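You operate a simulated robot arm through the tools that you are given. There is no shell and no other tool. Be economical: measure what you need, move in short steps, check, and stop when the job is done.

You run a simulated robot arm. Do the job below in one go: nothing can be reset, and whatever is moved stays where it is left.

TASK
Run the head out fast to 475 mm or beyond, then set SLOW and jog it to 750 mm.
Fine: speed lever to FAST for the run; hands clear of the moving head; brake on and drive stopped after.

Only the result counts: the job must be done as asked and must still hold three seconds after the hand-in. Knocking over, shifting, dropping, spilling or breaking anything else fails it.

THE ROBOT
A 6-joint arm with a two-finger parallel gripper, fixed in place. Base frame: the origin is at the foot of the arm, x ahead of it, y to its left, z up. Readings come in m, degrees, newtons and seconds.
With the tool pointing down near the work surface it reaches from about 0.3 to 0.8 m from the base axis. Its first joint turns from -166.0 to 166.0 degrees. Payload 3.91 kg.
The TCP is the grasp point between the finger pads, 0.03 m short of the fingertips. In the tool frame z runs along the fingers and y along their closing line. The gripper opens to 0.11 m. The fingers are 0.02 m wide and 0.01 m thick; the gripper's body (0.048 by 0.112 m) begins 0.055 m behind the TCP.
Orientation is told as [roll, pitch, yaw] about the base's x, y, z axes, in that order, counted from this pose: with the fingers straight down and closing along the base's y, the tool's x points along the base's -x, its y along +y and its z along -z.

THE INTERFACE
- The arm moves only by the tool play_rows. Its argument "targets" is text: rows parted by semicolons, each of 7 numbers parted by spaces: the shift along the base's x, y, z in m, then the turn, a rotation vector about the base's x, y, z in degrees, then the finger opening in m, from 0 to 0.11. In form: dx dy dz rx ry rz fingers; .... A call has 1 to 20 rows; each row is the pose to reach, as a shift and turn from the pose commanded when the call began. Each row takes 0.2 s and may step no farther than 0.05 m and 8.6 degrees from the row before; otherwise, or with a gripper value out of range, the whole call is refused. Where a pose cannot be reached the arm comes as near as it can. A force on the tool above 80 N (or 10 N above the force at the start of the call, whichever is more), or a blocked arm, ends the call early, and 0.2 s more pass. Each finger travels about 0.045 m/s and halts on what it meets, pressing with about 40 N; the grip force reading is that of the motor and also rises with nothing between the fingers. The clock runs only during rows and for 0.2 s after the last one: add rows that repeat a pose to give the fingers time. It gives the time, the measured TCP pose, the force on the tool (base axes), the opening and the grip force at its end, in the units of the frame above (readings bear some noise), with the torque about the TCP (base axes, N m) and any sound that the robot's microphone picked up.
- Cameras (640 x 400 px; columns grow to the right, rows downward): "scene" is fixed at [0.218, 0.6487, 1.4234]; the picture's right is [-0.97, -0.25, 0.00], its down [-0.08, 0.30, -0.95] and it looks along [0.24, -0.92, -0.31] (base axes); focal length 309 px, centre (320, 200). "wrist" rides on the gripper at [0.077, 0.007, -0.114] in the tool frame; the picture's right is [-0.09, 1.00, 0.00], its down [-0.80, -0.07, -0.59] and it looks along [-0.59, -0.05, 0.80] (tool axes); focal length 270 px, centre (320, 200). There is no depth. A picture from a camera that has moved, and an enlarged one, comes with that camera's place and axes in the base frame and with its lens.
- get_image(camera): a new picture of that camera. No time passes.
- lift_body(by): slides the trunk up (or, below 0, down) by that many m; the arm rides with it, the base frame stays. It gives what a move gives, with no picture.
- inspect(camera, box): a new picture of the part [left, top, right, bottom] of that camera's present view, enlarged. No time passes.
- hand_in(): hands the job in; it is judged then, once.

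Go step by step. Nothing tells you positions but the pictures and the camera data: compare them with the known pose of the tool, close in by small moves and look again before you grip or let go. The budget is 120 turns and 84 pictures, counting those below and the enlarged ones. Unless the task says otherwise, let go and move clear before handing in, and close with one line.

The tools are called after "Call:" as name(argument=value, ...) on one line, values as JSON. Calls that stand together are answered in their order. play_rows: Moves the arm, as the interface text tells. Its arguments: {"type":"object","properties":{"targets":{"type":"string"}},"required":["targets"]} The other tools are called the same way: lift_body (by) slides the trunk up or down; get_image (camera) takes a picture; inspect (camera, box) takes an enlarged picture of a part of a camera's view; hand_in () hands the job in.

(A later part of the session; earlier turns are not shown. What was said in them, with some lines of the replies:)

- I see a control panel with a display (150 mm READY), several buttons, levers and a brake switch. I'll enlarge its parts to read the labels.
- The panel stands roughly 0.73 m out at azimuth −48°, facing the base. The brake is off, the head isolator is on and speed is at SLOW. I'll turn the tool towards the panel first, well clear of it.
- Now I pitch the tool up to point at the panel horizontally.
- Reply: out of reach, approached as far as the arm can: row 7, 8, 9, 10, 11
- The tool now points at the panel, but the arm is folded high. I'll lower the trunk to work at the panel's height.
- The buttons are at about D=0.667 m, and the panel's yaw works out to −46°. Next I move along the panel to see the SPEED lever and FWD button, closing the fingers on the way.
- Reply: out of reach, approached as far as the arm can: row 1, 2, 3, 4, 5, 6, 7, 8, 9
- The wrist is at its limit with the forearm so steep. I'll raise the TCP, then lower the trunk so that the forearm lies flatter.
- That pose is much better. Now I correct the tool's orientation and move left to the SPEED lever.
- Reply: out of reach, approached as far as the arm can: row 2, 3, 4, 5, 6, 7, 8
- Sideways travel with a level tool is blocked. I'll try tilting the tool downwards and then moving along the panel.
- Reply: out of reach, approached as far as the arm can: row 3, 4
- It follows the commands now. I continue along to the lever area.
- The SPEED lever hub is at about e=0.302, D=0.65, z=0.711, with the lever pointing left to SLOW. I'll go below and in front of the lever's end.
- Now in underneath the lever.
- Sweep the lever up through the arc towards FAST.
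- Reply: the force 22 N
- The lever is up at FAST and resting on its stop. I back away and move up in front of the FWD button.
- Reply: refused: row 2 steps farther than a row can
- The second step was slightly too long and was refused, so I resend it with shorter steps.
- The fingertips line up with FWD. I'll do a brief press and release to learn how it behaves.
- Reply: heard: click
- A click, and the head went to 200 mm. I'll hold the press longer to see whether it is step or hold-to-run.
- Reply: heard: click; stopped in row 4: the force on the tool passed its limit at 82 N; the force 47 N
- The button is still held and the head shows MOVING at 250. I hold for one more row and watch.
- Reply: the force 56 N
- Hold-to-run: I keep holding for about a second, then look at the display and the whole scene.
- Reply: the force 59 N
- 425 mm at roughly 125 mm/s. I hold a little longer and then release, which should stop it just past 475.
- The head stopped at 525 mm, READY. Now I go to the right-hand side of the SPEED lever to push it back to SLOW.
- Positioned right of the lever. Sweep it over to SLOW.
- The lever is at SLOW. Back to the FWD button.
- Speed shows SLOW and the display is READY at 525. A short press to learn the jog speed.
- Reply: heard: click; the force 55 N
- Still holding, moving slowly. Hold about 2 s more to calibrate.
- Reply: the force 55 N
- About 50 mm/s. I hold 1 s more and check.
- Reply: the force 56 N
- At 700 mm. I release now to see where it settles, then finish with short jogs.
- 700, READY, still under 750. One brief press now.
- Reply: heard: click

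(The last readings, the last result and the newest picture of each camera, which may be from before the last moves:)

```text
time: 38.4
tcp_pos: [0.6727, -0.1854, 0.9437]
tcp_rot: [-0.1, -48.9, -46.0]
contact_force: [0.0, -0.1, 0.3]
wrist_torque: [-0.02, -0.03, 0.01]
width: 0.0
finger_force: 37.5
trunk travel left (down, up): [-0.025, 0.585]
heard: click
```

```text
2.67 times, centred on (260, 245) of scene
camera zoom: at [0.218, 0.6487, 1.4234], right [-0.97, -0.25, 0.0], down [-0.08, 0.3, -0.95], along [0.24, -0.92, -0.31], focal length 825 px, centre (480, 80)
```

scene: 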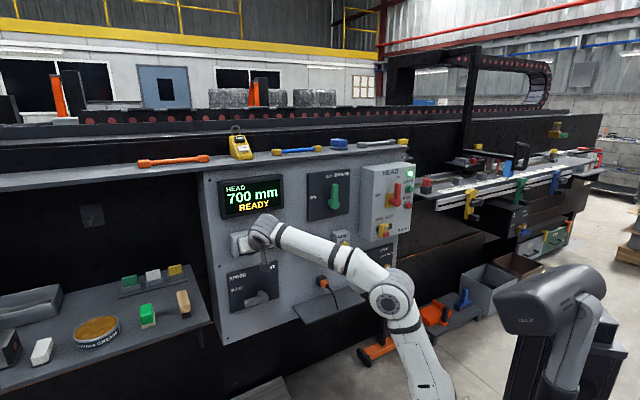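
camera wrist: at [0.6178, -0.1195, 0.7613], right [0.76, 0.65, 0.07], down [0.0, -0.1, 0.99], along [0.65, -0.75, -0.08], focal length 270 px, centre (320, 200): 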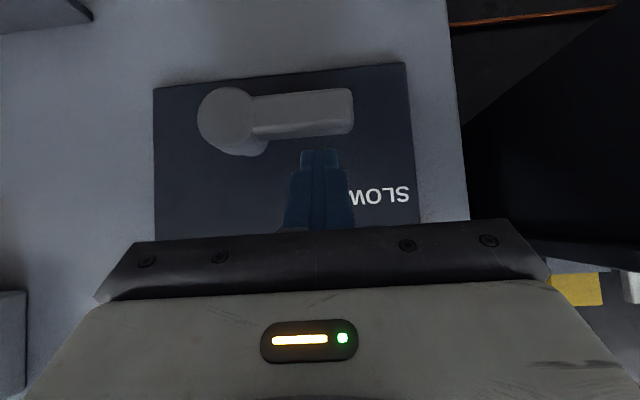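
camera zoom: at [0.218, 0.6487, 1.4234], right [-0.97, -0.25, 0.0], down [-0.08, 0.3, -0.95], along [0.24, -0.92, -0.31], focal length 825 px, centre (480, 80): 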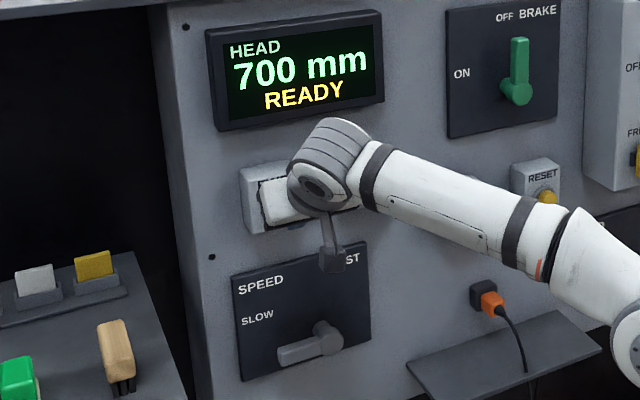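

The click registered and the display is still 700, which it shows in 25 mm steps. Repeat the same press.

Call:
play_rows(targets="0.025 -0.0255 0 0 0 0 0; 0 0 0 0 0 0 0; 0 0 0 0 0 0 0")

Call:
inspect(camera="scene", box=[240, 170, 270, 220])

```text
time: 39.2
tcp_pos: [0.6734, -0.186, 0.9426]
tcp_rot: [-0.1, -48.9, -46.0]
contact_force: [-0.8, -0.1, 0.3]
wrist_torque: [-0.01, -0.01, -0.01]
width: 0.0
finger_force: 38.1
trunk travel left (down, up): [-0.025, 0.585]
heard: click
```

```text
8.00 times, centred on (255, 195) of scene
camera zoom: at [0.218, 0.6487, 1.4234], right [-0.97, -0.25, 0.0], down [-0.08, 0.3, -0.95], along [0.24, -0.92, -0.31], focal length 2474 px, centre (840, 240)
```

zoom: 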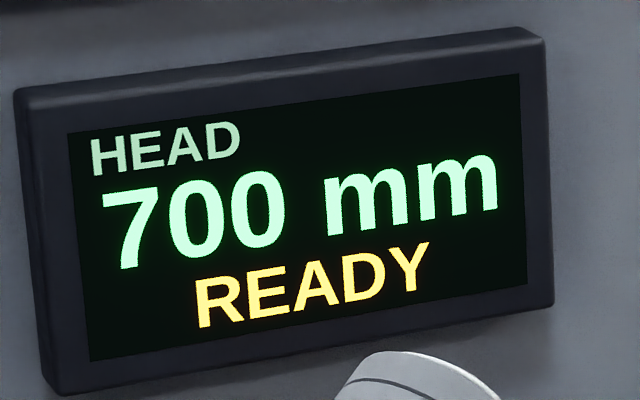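

Still 700. Repeat and watch for the transition.

Call:
play_rows(targets="0.025 -0.0255 0 0 0 0 0; 0 0 0 0 0 0 0; 0 0 0 0 0 0 0")

Call:
inspect(camera="scene", box=[240, 170, 270, 220])

```text
time: 40.0
tcp_pos: [0.6713, -0.1862, 0.9435]
tcp_rot: [-0.1, -48.8, -46.0]
contact_force: [-0.6, 0.1, 0.0]
wrist_torque: [-0.03, -0.04, 0.03]
width: 0.0001
finger_force: 37.7
trunk travel left (down, up): [-0.025, 0.585]
heard: click
```

```text
8.00 times, centred on (255, 195) of scene
camera zoom: at [0.218, 0.6487, 1.4234], right [-0.97, -0.25, 0.0], down [-0.08, 0.3, -0.95], along [0.24, -0.92, -0.31], focal length 2474 px, centre (840, 240)
```

zoom: 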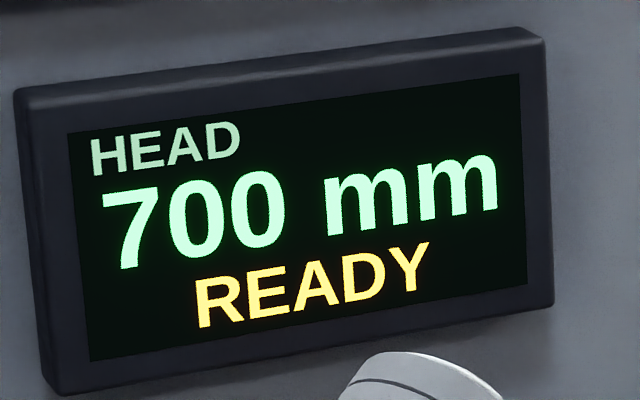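

Still 700. Now a press held one row longer.

Call:
play_rows(targets="0.0265 -0.0272 0 0 0 0 0; 0.0265 -0.0272 0 0 0 0 0; 0 0 0 0 0 0 0; 0 0 0 0 0 0 0")

Call:
inspect(camera="scene", box=[240, 170, 270, 220])

```text
time: 41.0
tcp_pos: [0.6711, -0.1869, 0.9435]
tcp_rot: [-0.1, -48.8, -46.0]
contact_force: [-0.6, -0.5, -0.3]
wrist_torque: [-0.01, -0.04, 0.01]
width: 0.0
finger_force: 38.0
trunk travel left (down, up): [-0.025, 0.585]
heard: click
```

```text
8.00 times, centred on (255, 195) of scene
camera zoom: at [0.218, 0.6487, 1.4234], right [-0.97, -0.25, 0.0], down [-0.08, 0.3, -0.95], along [0.24, -0.92, -0.31], focal length 2474 px, centre (840, 240)
```

zoom: 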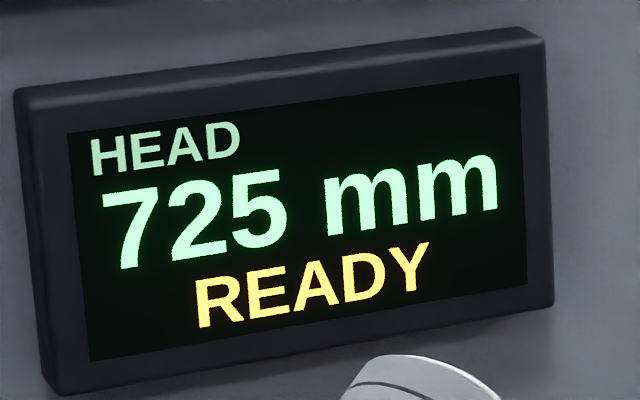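

725. To see whether the head really creeps between display steps, I compare the gantry itself before and after one short press.

Call:
inspect(camera="scene", box=[460, 40, 490, 60])

Call:
play_rows(targets="0.025 -0.0255 0 0 0 0 0; 0 0 0 0 0 0 0; 0 0 0 0 0 0 0")

Call:
inspect(camera="scene", box=[460, 40, 490, 60])

Call:
inspect(camera="scene", box=[240, 170, 270, 220])

```text
16.00 times, centred on (475, 50) of scene
camera zoom: at [0.218, 0.6487, 1.4234], right [-0.97, -0.25, 0.0], down [-0.08, 0.3, -0.95], along [0.24, -0.92, -0.31], focal length 4948 px, centre (-2160, 2600)
```

zoom: 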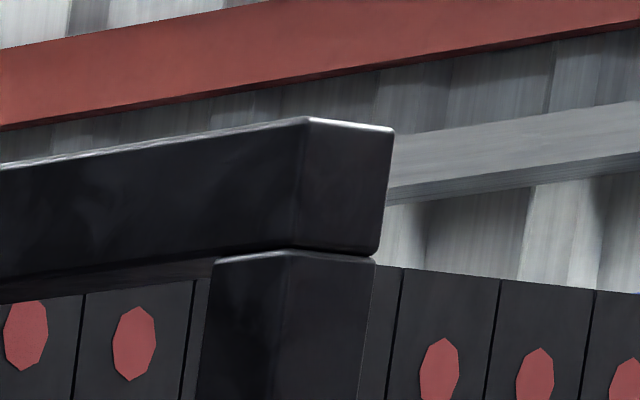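

```text
time: 41.8
tcp_pos: [0.6728, -0.1863, 0.9425]
tcp_rot: [-0.1, -49.0, -46.1]
contact_force: [-1.1, -0.8, 0.0]
wrist_torque: [-0.01, 0.0, -0.01]
width: 0.0001
finger_force: 37.5
trunk travel left (down, up): [-0.025, 0.585]
```

```text
16.00 times, centred on (475, 50) of scene
camera zoom: at [0.218, 0.6487, 1.4234], right [-0.97, -0.25, 0.0], down [-0.08, 0.3, -0.95], along [0.24, -0.92, -0.31], focal length 4948 px, centre (-2160, 2600)
```

zoom: 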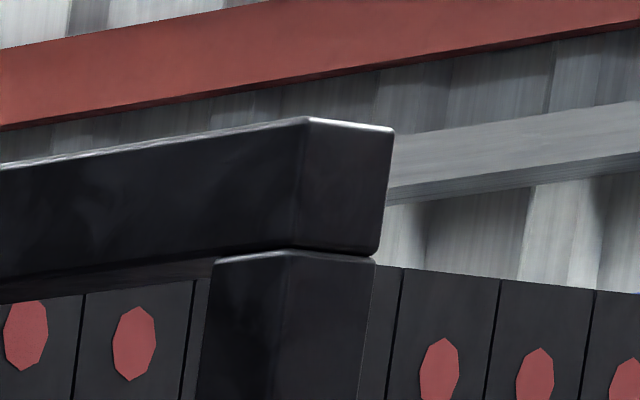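

```text
8.00 times, centred on (255, 195) of scene
camera zoom: at [0.218, 0.6487, 1.4234], right [-0.97, -0.25, 0.0], down [-0.08, 0.3, -0.95], along [0.24, -0.92, -0.31], focal length 2474 px, centre (840, 240)
```

zoom: 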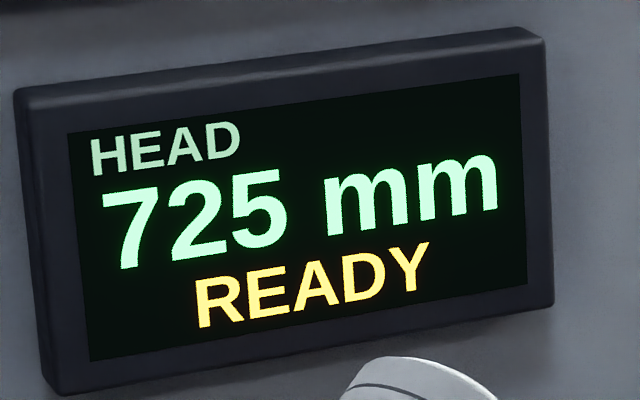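

No click that time and no motion. I press slightly deeper for one row and compare again.

Call:
play_rows(targets="0.0265 -0.0272 0 0 0 0 0; 0 0 0 0 0 0 0; 0 0 0 0 0 0 0")

Call:
inspect(camera="scene", box=[460, 40, 490, 60])

Call:
inspect(camera="scene", box=[240, 170, 270, 220])

```text
time: 42.6
tcp_pos: [0.6725, -0.1859, 0.9411]
tcp_rot: [-0.2, -48.9, -46.0]
contact_force: [0.1, -0.8, 0.5]
wrist_torque: [0.03, 0.04, -0.02]
width: 0.0
finger_force: 38.0
trunk travel left (down, up): [-0.025, 0.585]
heard: click
```

```text
16.00 times, centred on (475, 50) of scene
camera zoom: at [0.218, 0.6487, 1.4234], right [-0.97, -0.25, 0.0], down [-0.08, 0.3, -0.95], along [0.24, -0.92, -0.31], focal length 4948 px, centre (-2160, 2600)
```

zoom: 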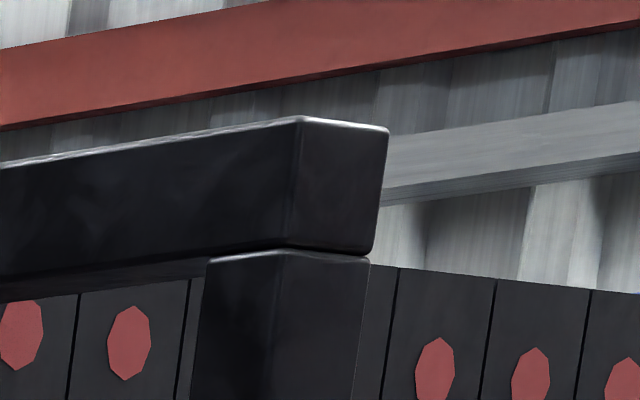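

```text
8.00 times, centred on (255, 195) of scene
camera zoom: at [0.218, 0.6487, 1.4234], right [-0.97, -0.25, 0.0], down [-0.08, 0.3, -0.95], along [0.24, -0.92, -0.31], focal length 2474 px, centre (840, 240)
```

zoom: 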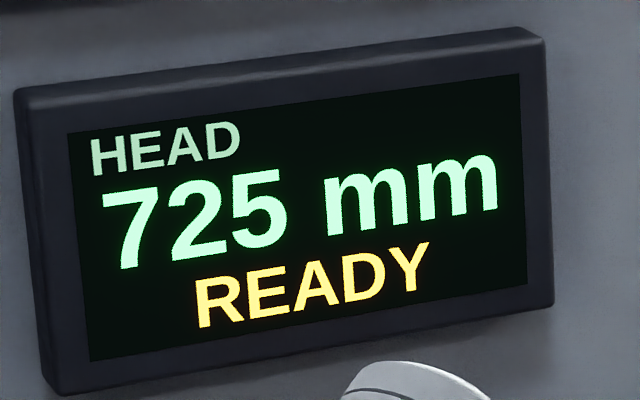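

One such press moves the head about 4 mm, so motion is continuous while the display rounds to 25 mm. I do two presses at a time until 750 appears.

Call:
play_rows(targets="0.0265 -0.0272 0 0 0 0 0; 0 0 0 0 0 0 0; 0 0 0 0 0 0 0; 0.0265 -0.0272 0 0 0 0 0; 0 0 0 0 0 0 0; 0 0 0 0 0 0 0")

Call:
inspect(camera="scene", box=[460, 40, 490, 60])

Call:
inspect(camera="scene", box=[240, 170, 270, 220])

```text
time: 44.0
tcp_pos: [0.6713, -0.1863, 0.9439]
tcp_rot: [-0.1, -48.9, -45.9]
contact_force: [-0.6, -1.5, -0.1]
wrist_torque: [0.0, 0.0, 0.01]
width: 0.0
finger_force: 37.3
trunk travel left (down, up): [-0.025, 0.585]
heard: click, click
```

```text
16.00 times, centred on (475, 50) of scene
camera zoom: at [0.218, 0.6487, 1.4234], right [-0.97, -0.25, 0.0], down [-0.08, 0.3, -0.95], along [0.24, -0.92, -0.31], focal length 4948 px, centre (-2160, 2600)
```

zoom: 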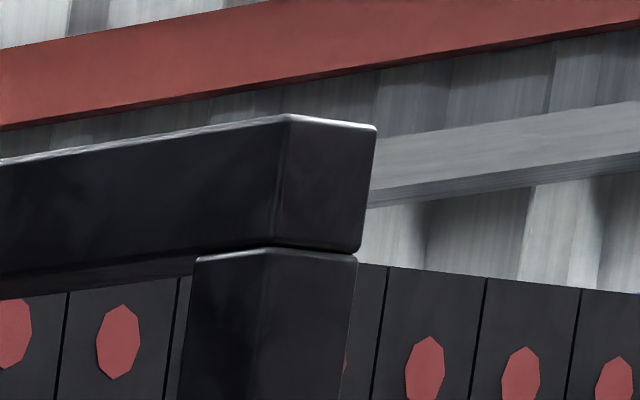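

```text
8.00 times, centred on (255, 195) of scene
camera zoom: at [0.218, 0.6487, 1.4234], right [-0.97, -0.25, 0.0], down [-0.08, 0.3, -0.95], along [0.24, -0.92, -0.31], focal length 2474 px, centre (840, 240)
```

zoom: 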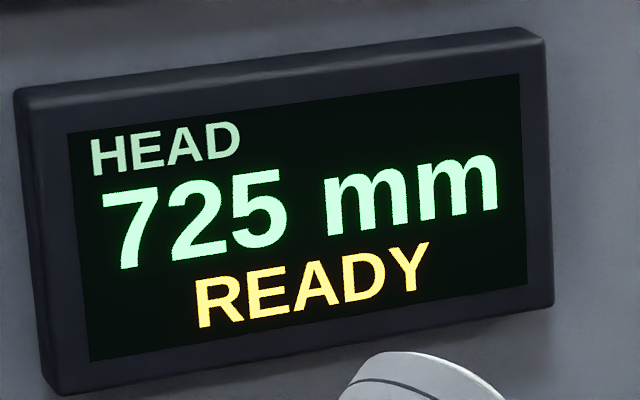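

Another two presses.

Call:
play_rows(targets="0.0265 -0.0272 0 0 0 0 0; 0 0 0 0 0 0 0; 0 0 0 0 0 0 0; 0.0265 -0.0272 0 0 0 0 0; 0 0 0 0 0 0 0; 0 0 0 0 0 0 0")

Call:
inspect(camera="scene", box=[460, 40, 490, 60])

Call:
inspect(camera="scene", box=[240, 170, 270, 220])

```text
time: 45.4
tcp_pos: [0.6725, -0.1845, 0.9427]
tcp_rot: [-0.1, -48.9, -46.0]
contact_force: [-0.8, -1.0, 0.4]
wrist_torque: [0.04, -0.02, -0.01]
width: 0.0
finger_force: 37.6
trunk travel left (down, up): [-0.025, 0.585]
heard: click, click
```

```text
16.00 times, centred on (475, 50) of scene
camera zoom: at [0.218, 0.6487, 1.4234], right [-0.97, -0.25, 0.0], down [-0.08, 0.3, -0.95], along [0.24, -0.92, -0.31], focal length 4948 px, centre (-2160, 2600)
```

zoom: 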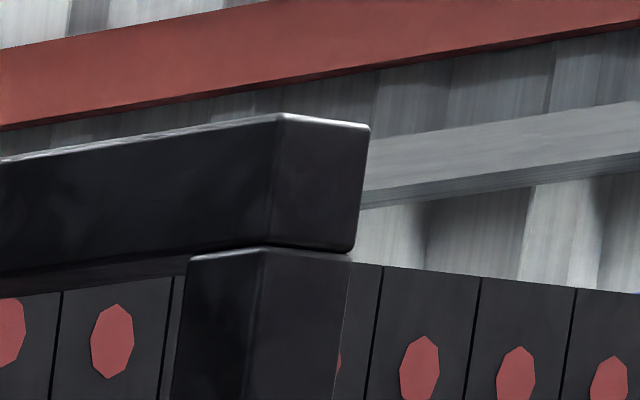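

```text
8.00 times, centred on (255, 195) of scene
camera zoom: at [0.218, 0.6487, 1.4234], right [-0.97, -0.25, 0.0], down [-0.08, 0.3, -0.95], along [0.24, -0.92, -0.31], focal length 2474 px, centre (840, 240)
```

zoom: 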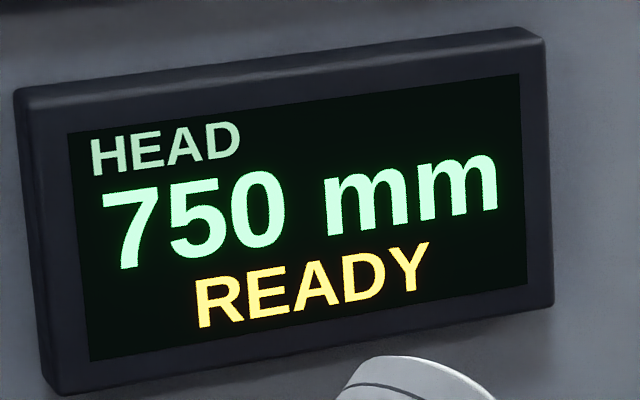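

The display reads 750 and has only just changed. I add two small presses so it sits safely within that band.

Call:
play_rows(targets="0.0265 -0.0272 0 0 0 0 0; 0 0 0 0 0 0 0; 0 0 0 0 0 0 0; 0.0265 -0.0272 0 0 0 0 0; 0 0 0 0 0 0 0; 0 0 0 0 0 0 0")

Call:
inspect(camera="scene", box=[460, 40, 490, 60])

Call:
inspect(camera="scene", box=[200, 170, 320, 320])

```text
time: 46.8
tcp_pos: [0.6757, -0.1866, 0.9436]
tcp_rot: [-0.2, -48.9, -45.9]
contact_force: [0.6, -0.3, -0.1]
wrist_torque: [-0.01, 0.01, -0.03]
width: 0.0
finger_force: 38.2
trunk travel left (down, up): [-0.025, 0.585]
heard: click, click
```

```text
16.00 times, centred on (475, 50) of scene
camera zoom: at [0.218, 0.6487, 1.4234], right [-0.97, -0.25, 0.0], down [-0.08, 0.3, -0.95], along [0.24, -0.92, -0.31], focal length 4948 px, centre (-2160, 2600)
```

zoom: 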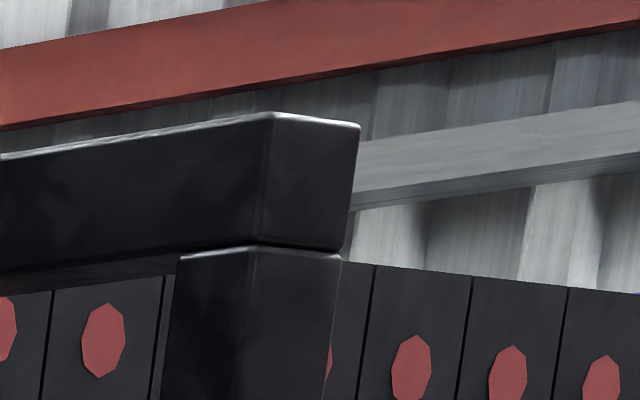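

```text
2.67 times, centred on (260, 245) of scene
camera zoom: at [0.218, 0.6487, 1.4234], right [-0.97, -0.25, 0.0], down [-0.08, 0.3, -0.95], along [0.24, -0.92, -0.31], focal length 825 px, centre (480, 80)
```

zoom: 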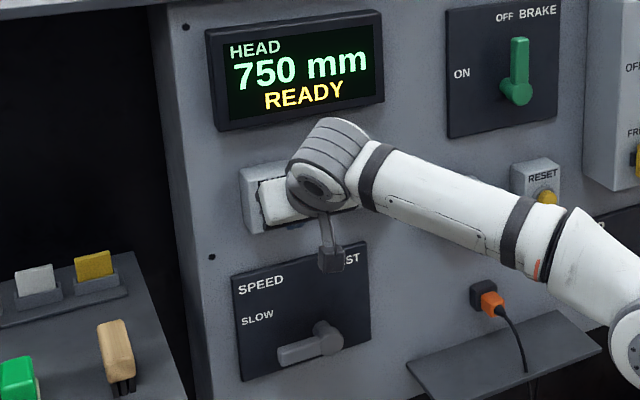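

The head is inside the 750 band with about 6 mm added, READY. Now for the brake: I retract, raise the trunk and move across to see the BRAKE lever.

Call:
play_rows(targets="-0.0347 0.036 0 0 0 0 0; -0.0695 0.072 0 0 0 0 0; -0.103 0.04 0 0 0 0 0; -0.136 0.008 0 0 0 0 0; -0.169 -0.024 0 0 0 0 0; -0.202 -0.056 0 0 0 0 0; -0.235 -0.088 0 0 0 0 0; -0.268 -0.12 0 0 0 0 0; -0.301 -0.152 0 0 0 0 0; -0.333 -0.182 0 0 0 0 0")

Call:
lift_body(by=0.2)

Call:
get_image(camera="wrist")

Call:
get_image(camera="scene")

```text
time: 49.0
tcp_pos: [0.3401, -0.3709, 0.9435]
tcp_rot: [-0.1, -49.1, -46.1]
contact_force: [-0.1, 0.9, 0.4]
wrist_torque: [-0.01, -0.02, 0.04]
width: 0.0003
finger_force: 37.5
trunk travel left (down, up): [-0.025, 0.585]
```

```text
time: 51.2
tcp_pos: [0.3412, -0.3708, 1.1433]
tcp_rot: [-0.1, -48.9, -46.0]
contact_force: [0.4, 0.3, -0.3]
wrist_torque: [-0.02, -0.02, -0.02]
width: 0.0
finger_force: 38.0
trunk travel left (down, up): [-0.225, 0.385]
```

```text
26 pictures are left
camera wrist: at [0.2504, -0.2675, 1.161], right [0.76, 0.65, 0.07], down [0.0, -0.1, 0.99], along [0.65, -0.75, -0.08], focal length 270 px, centre (320, 200)
```

wrist: 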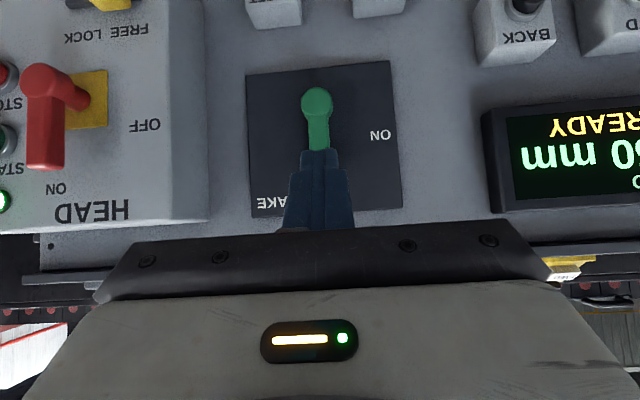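

```text
25 pictures are left
```

scene: 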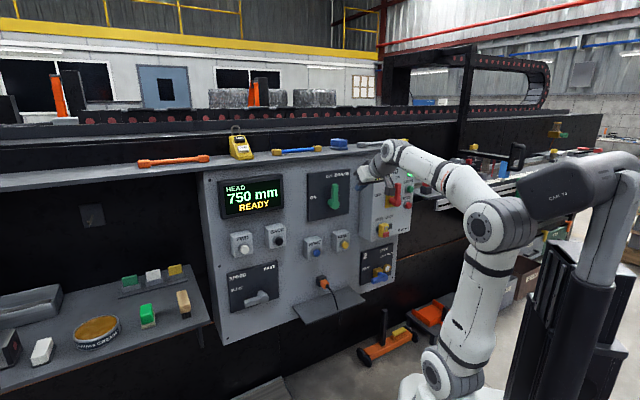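

The brake hub is at about e=−0.02, D=0.678, z=1.019, with the lever up at OFF. I place the closed fingers just right of the lever.

Call:
play_rows(targets="-0.001 -0.027 -0.025 0 0 0 0; -0.001 -0.054 -0.05 0 0 0 0; -0.0019 -0.0801 -0.0747 0 0 0 0; 0.0257 -0.1086 -0.0747 0 0 0 0; 0.0533 -0.1371 -0.0747 0 0 0 0; 0.0808 -0.1656 -0.0747 0 0 0 0")

Call:
get_image(camera="wrist")

Call:
inspect(camera="scene", box=[300, 150, 420, 225])

```text
time: 52.6
tcp_pos: [0.4222, -0.5369, 1.0677]
tcp_rot: [-0.1, -48.8, -46.0]
contact_force: [-0.7, -0.2, -0.3]
wrist_torque: [-0.03, 0.0, -0.04]
width: 0.0001
finger_force: 37.8
trunk travel left (down, up): [-0.225, 0.385]
```

```text
24 pictures are left
camera wrist: at [0.3308, -0.434, 1.0848], right [0.76, 0.65, 0.07], down [0.0, -0.1, 0.99], along [0.65, -0.75, -0.08], focal length 270 px, centre (320, 200)
```

wrist: 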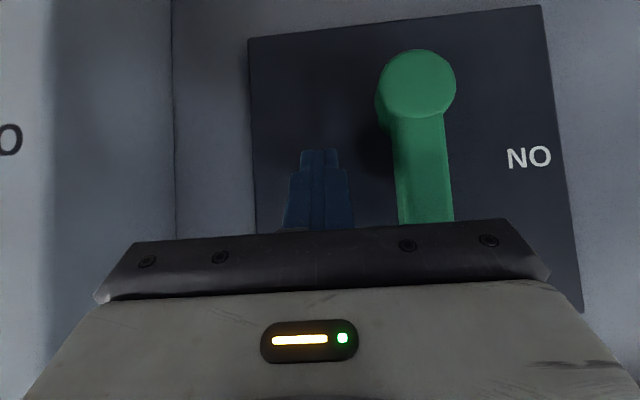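

```text
5.33 times, centred on (360, 188) of scene
camera zoom: at [0.218, 0.6487, 1.4234], right [-0.97, -0.25, 0.0], down [-0.08, 0.3, -0.95], along [0.24, -0.92, -0.31], focal length 1649 px, centre (107, 267)
```

zoom: 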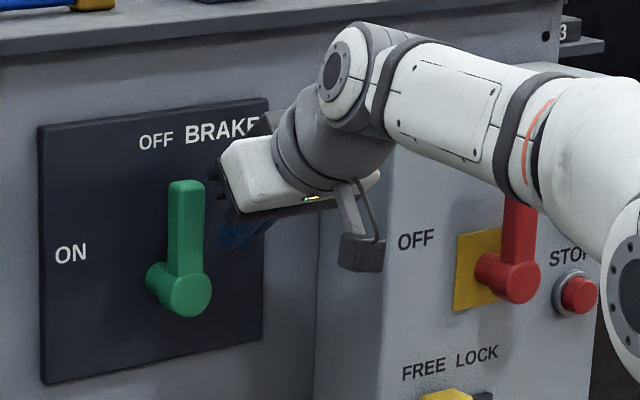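

Clear on both sides. Sweep the brake lever over to ON (left).

Call:
play_rows(targets="0.0115 0.0111 0 0 0 0 0; 0.023 0.0222 0 0 0 0 0; 0.0309 0.0299 0.005 0 0 0 0; 0.0388 0.0375 0.007 0 0 0 0; 0.0475 0.0459 0.007 0 0 0 0; 0.0568 0.0549 0.004 0 0 0 0; 0.0661 0.0639 -0.003 0 0 0 0; 0.0741 0.0716 -0.0145 0 0 0 0; 0.0748 0.0723 -0.018 0 0 0 0")

Call:
get_image(camera="wrist")

Call:
inspect(camera="scene", box=[240, 150, 420, 225])

```text
time: 54.6
tcp_pos: [0.4953, -0.4636, 1.055]
tcp_rot: [-0.1, -49.5, -46.1]
contact_force: [3.0, -11.9, 19.7]
wrist_torque: [-0.6, -0.18, -0.22]
width: 0.0
finger_force: 38.1
trunk travel left (down, up): [-0.225, 0.385]
```

```text
22 pictures are left
camera wrist: at [0.4046, -0.3611, 1.0724], right [0.76, 0.65, 0.07], down [0.0, -0.1, 1.0], along [0.65, -0.75, -0.07], focal length 270 px, centre (320, 200)
```

wrist: 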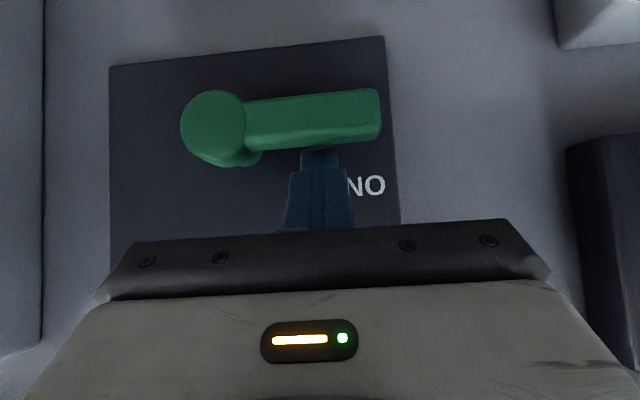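

```text
3.56 times, centred on (330, 188) of scene
camera zoom: at [0.218, 0.6487, 1.4234], right [-0.97, -0.25, 0.0], down [-0.08, 0.3, -0.95], along [0.24, -0.92, -0.31], focal length 1100 px, centre (284, 244)
```

zoom: 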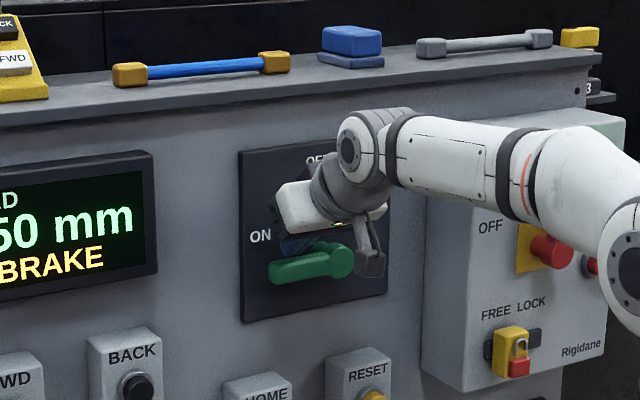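

The display reads "750 mm BRAKE". Now the drive: I retract and move right to look at the STOP button on the HEAD box.

Call:
play_rows(targets="0 0 0.015 0 0 0 0; -0.0347 0.036 0.03 0 0 0 0; -0.068 0.07 0.03 0 0 0 0; -0.1 0.104 0.03 0 0 0 0; -0.1442 0.1222 0.035 0 0 0 0; -0.178 0.087 0.04 0 0 0 0; -0.213 0.052 0.045 0 0 0 0; -0.247 0.018 0.05 0 0 0 0; -0.281 -0.016 0.05 0 0 0 0; -0.315 -0.05 0.05 0 0 0 0; -0.35 -0.07 0.05 0 0 0 0; -0.3843 -0.083 0.05 0 0 0 0")

Call:
get_image(camera="wrist")

Call:
get_image(camera="scene")

```text
refused: row 2 steps farther than a row can; nothing moved
```

```text
20 pictures are left
camera wrist: at [0.4046, -0.3611, 1.0724], right [0.76, 0.65, 0.07], down [0.0, -0.1, 1.0], along [0.65, -0.75, -0.07], focal length 270 px, centre (320, 200)
```

wrist: 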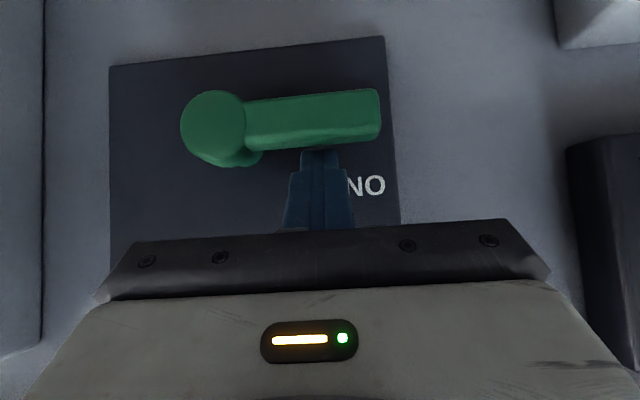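

```text
19 pictures are left
```

scene: 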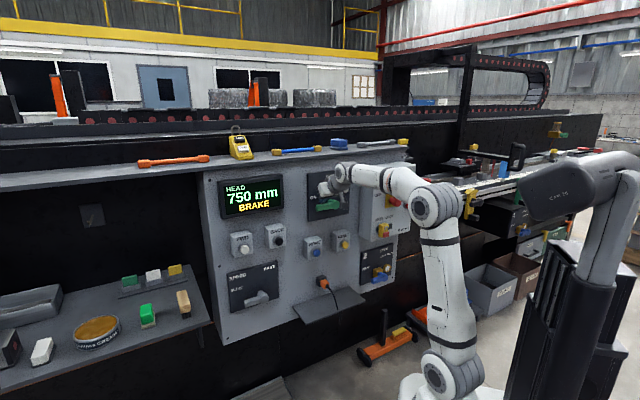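

The step was too long and was refused. I resend the move with shorter steps.

Call:
play_rows(targets="0 0 0.015 0 0 0 0; -0.03 0.031 0.025 0 0 0 0; -0.062 0.064 0.03 0 0 0 0; -0.095 0.098 0.03 0 0 0 0; -0.125 0.127 0.035 0 0 0 0; -0.155 0.1 0.04 0 0 0 0; -0.185 0.072 0.045 0 0 0 0; -0.218 0.042 0.05 0 0 0 0; -0.251 0.012 0.05 0 0 0 0; -0.285 -0.018 0.05 0 0 0 0; -0.318 -0.045 0.05 0 0 0 0; -0.351 -0.066 0.05 0 0 0 0; -0.3843 -0.083 0.05 0 0 0 0")

```text
time: 57.4
tcp_pos: [0.1103, -0.5467, 1.1011]
tcp_rot: [-0.3, -48.9, -45.8]
contact_force: [0.0, 0.6, -1.1]
wrist_torque: [0.01, 0.0, 0.0]
width: 0.0001
finger_force: 37.9
trunk travel left (down, up): [-0.225, 0.385]
```

Call:
get_image(camera="wrist")

Call:
get_image(camera="scene")

```text
18 pictures are left
camera wrist: at [0.0213, -0.4433, 1.1185], right [0.76, 0.65, 0.06], down [0.0, -0.1, 0.99], along [0.65, -0.75, -0.08], focal length 270 px, centre (320, 200)
```

wrist: 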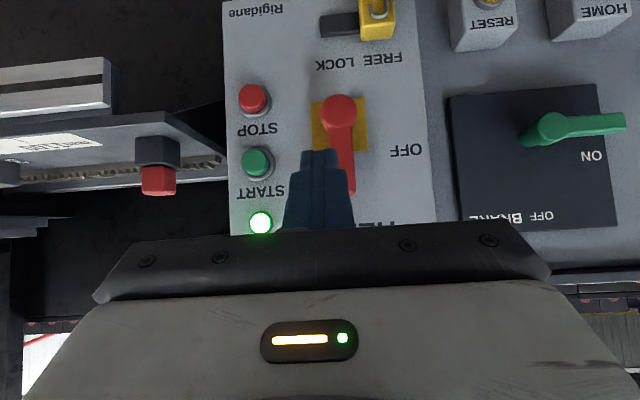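

```text
17 pictures are left
```

scene: 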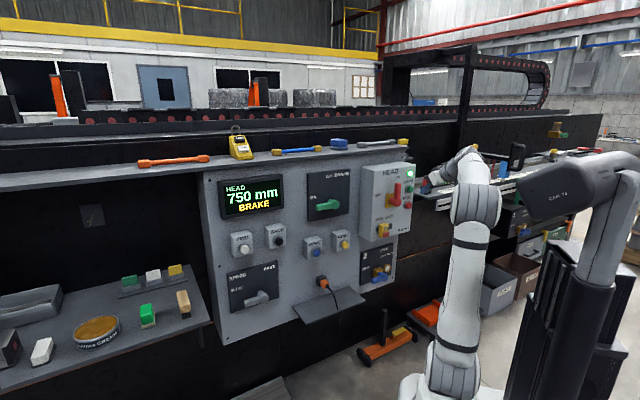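

STOP is at about e=−0.385, z=0.968 with its face near D=0.635. I move in front of it.

Call:
play_rows(targets="-0.02 -0.0195 -0.038 0 0 0 0; -0.04 -0.039 -0.076 0 0 0 0; -0.0604 -0.0584 -0.114 0 0 0 0; -0.037 -0.083 -0.114 0 0 0 0; -0.014 -0.107 -0.114 0 0 0 0; 0.0091 -0.1303 -0.114 0 0 0 0")

Call:
get_image(camera="wrist")

Call:
inspect(camera="scene", box=[350, 140, 470, 230])

```text
time: 58.8
tcp_pos: [0.1233, -0.6773, 0.9876]
tcp_rot: [-0.1, -49.0, -46.0]
contact_force: [-0.7, -0.1, 0.0]
wrist_torque: [0.0, -0.02, 0.02]
width: 0.0
finger_force: 38.3
trunk travel left (down, up): [-0.225, 0.385]
```

```text
16 pictures are left
camera wrist: at [0.0327, -0.5738, 1.0058], right [0.76, 0.65, 0.07], down [0.0, -0.1, 0.99], along [0.65, -0.75, -0.08], focal length 270 px, centre (320, 200)
```

wrist: 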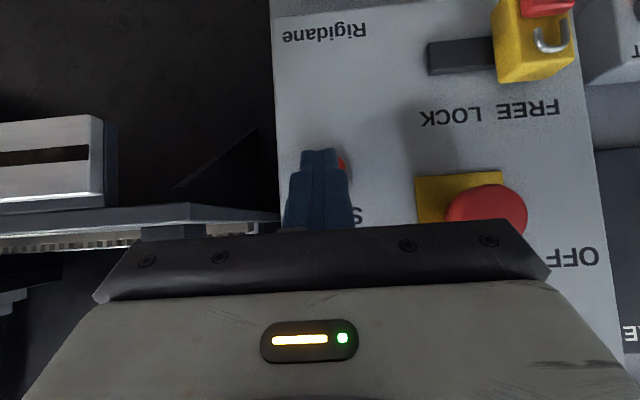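

```text
4.44 times, centred on (410, 185) of scene
camera zoom: at [0.218, 0.6487, 1.4234], right [-0.97, -0.25, 0.0], down [-0.08, 0.3, -0.95], along [0.24, -0.92, -0.31], focal length 1374 px, centre (-80, 267)
```

zoom: 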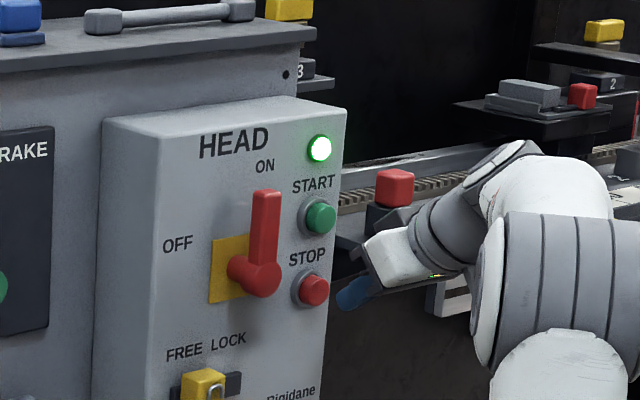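

The fingertip is nearly on the STOP button, a few mm off. I nudge left and press briefly.

Call:
play_rows(targets="0.0252 -0.0174 0 0 0 0 0; 0.0321 -0.0246 0 0 0 0 0; 0.0356 -0.0282 0 0 0 0 0; 0.0356 -0.0282 0 0 0 0 0; 0.0043 0.0042 0 0 0 0 0")

Call:
inspect(camera="scene", box=[350, 140, 470, 230])

```text
time: 59.6
tcp_pos: [0.1485, -0.6975, 0.989]
tcp_rot: [0.2, -48.2, -46.0]
contact_force: [-19.8, 42.3, 6.3]
wrist_torque: [0.45, 0.06, 0.35]
width: 0.0001
finger_force: 37.9
trunk travel left (down, up): [-0.225, 0.385]
heard: click
stopped in row 4: the force on the tool passed its limit at 87 N (the readings are from after the stop); the commanded pose is now the measured one
```

```text
4.44 times, centred on (410, 185) of scene
camera zoom: at [0.218, 0.6487, 1.4234], right [-0.97, -0.25, 0.0], down [-0.08, 0.3, -0.95], along [0.24, -0.92, -0.31], focal length 1374 px, centre (-80, 267)
```

zoom: 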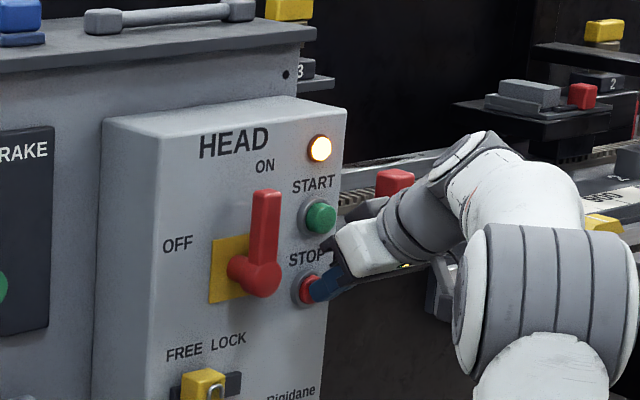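

The lamp went amber, so the drive is stopped. I retract well clear and check everything.

Call:
play_rows(targets="-0.031 0.0321 0 0 0 0 0; -0.062 0.0642 0 0 0 0 0; -0.093 0.0963 0 0 0 0 0; -0.11 0.125 0.02 0 0 0 0; -0.11 0.16 0.03 0 0 0 0; -0.11 0.16 0.03 0 0 0 0")

Call:
get_image(camera="scene")

Call:
inspect(camera="scene", box=[200, 150, 430, 320])

Call:
inspect(camera="scene", box=[460, 40, 490, 60])

```text
time: 61.0
tcp_pos: [0.043, -0.5414, 1.0153]
tcp_rot: [0.1, -48.1, -46.1]
contact_force: [0.4, -1.0, 0.5]
wrist_torque: [0.0, -0.03, -0.01]
width: 0.0
finger_force: 37.7
trunk travel left (down, up): [-0.225, 0.385]
```

```text
13 pictures are left
```

scene: 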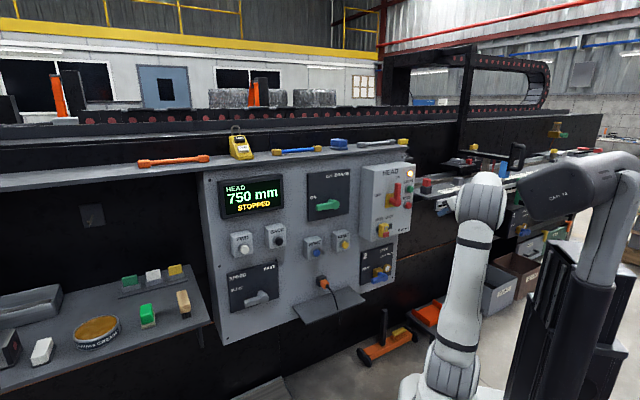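

```text
2.35 times, centred on (315, 235) of scene
camera zoom: at [0.218, 0.6487, 1.4234], right [-0.97, -0.25, 0.0], down [-0.08, 0.3, -0.95], along [0.24, -0.92, -0.31], focal length 728 px, centre (332, 118)
```

zoom: 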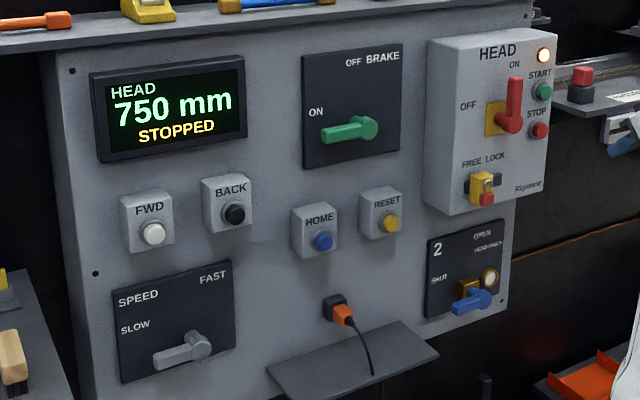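

```text
16.00 times, centred on (475, 50) of scene
camera zoom: at [0.218, 0.6487, 1.4234], right [-0.97, -0.25, 0.0], down [-0.08, 0.3, -0.95], along [0.24, -0.92, -0.31], focal length 4948 px, centre (-2160, 2600)
```

zoom: 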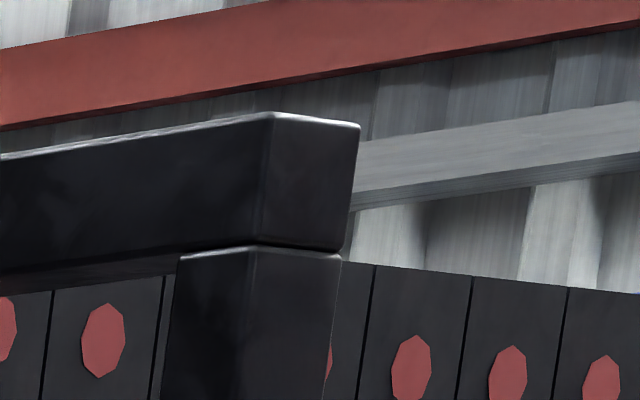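

The display reads 750 mm STOPPED, the brake is on, speed is at SLOW, the head has not moved and the arm is clear. I hand it in.

Call:
hand_in()

```text
The job is handed in.
```

I ran the head out on FAST to 525 mm, then set SLOW and jogged it to a displayed 750 mm. The display only shows 25 mm steps, so the true position could be several mm off. The brake is on, the drive is stopped, the arm is clear, and the job is handed in.
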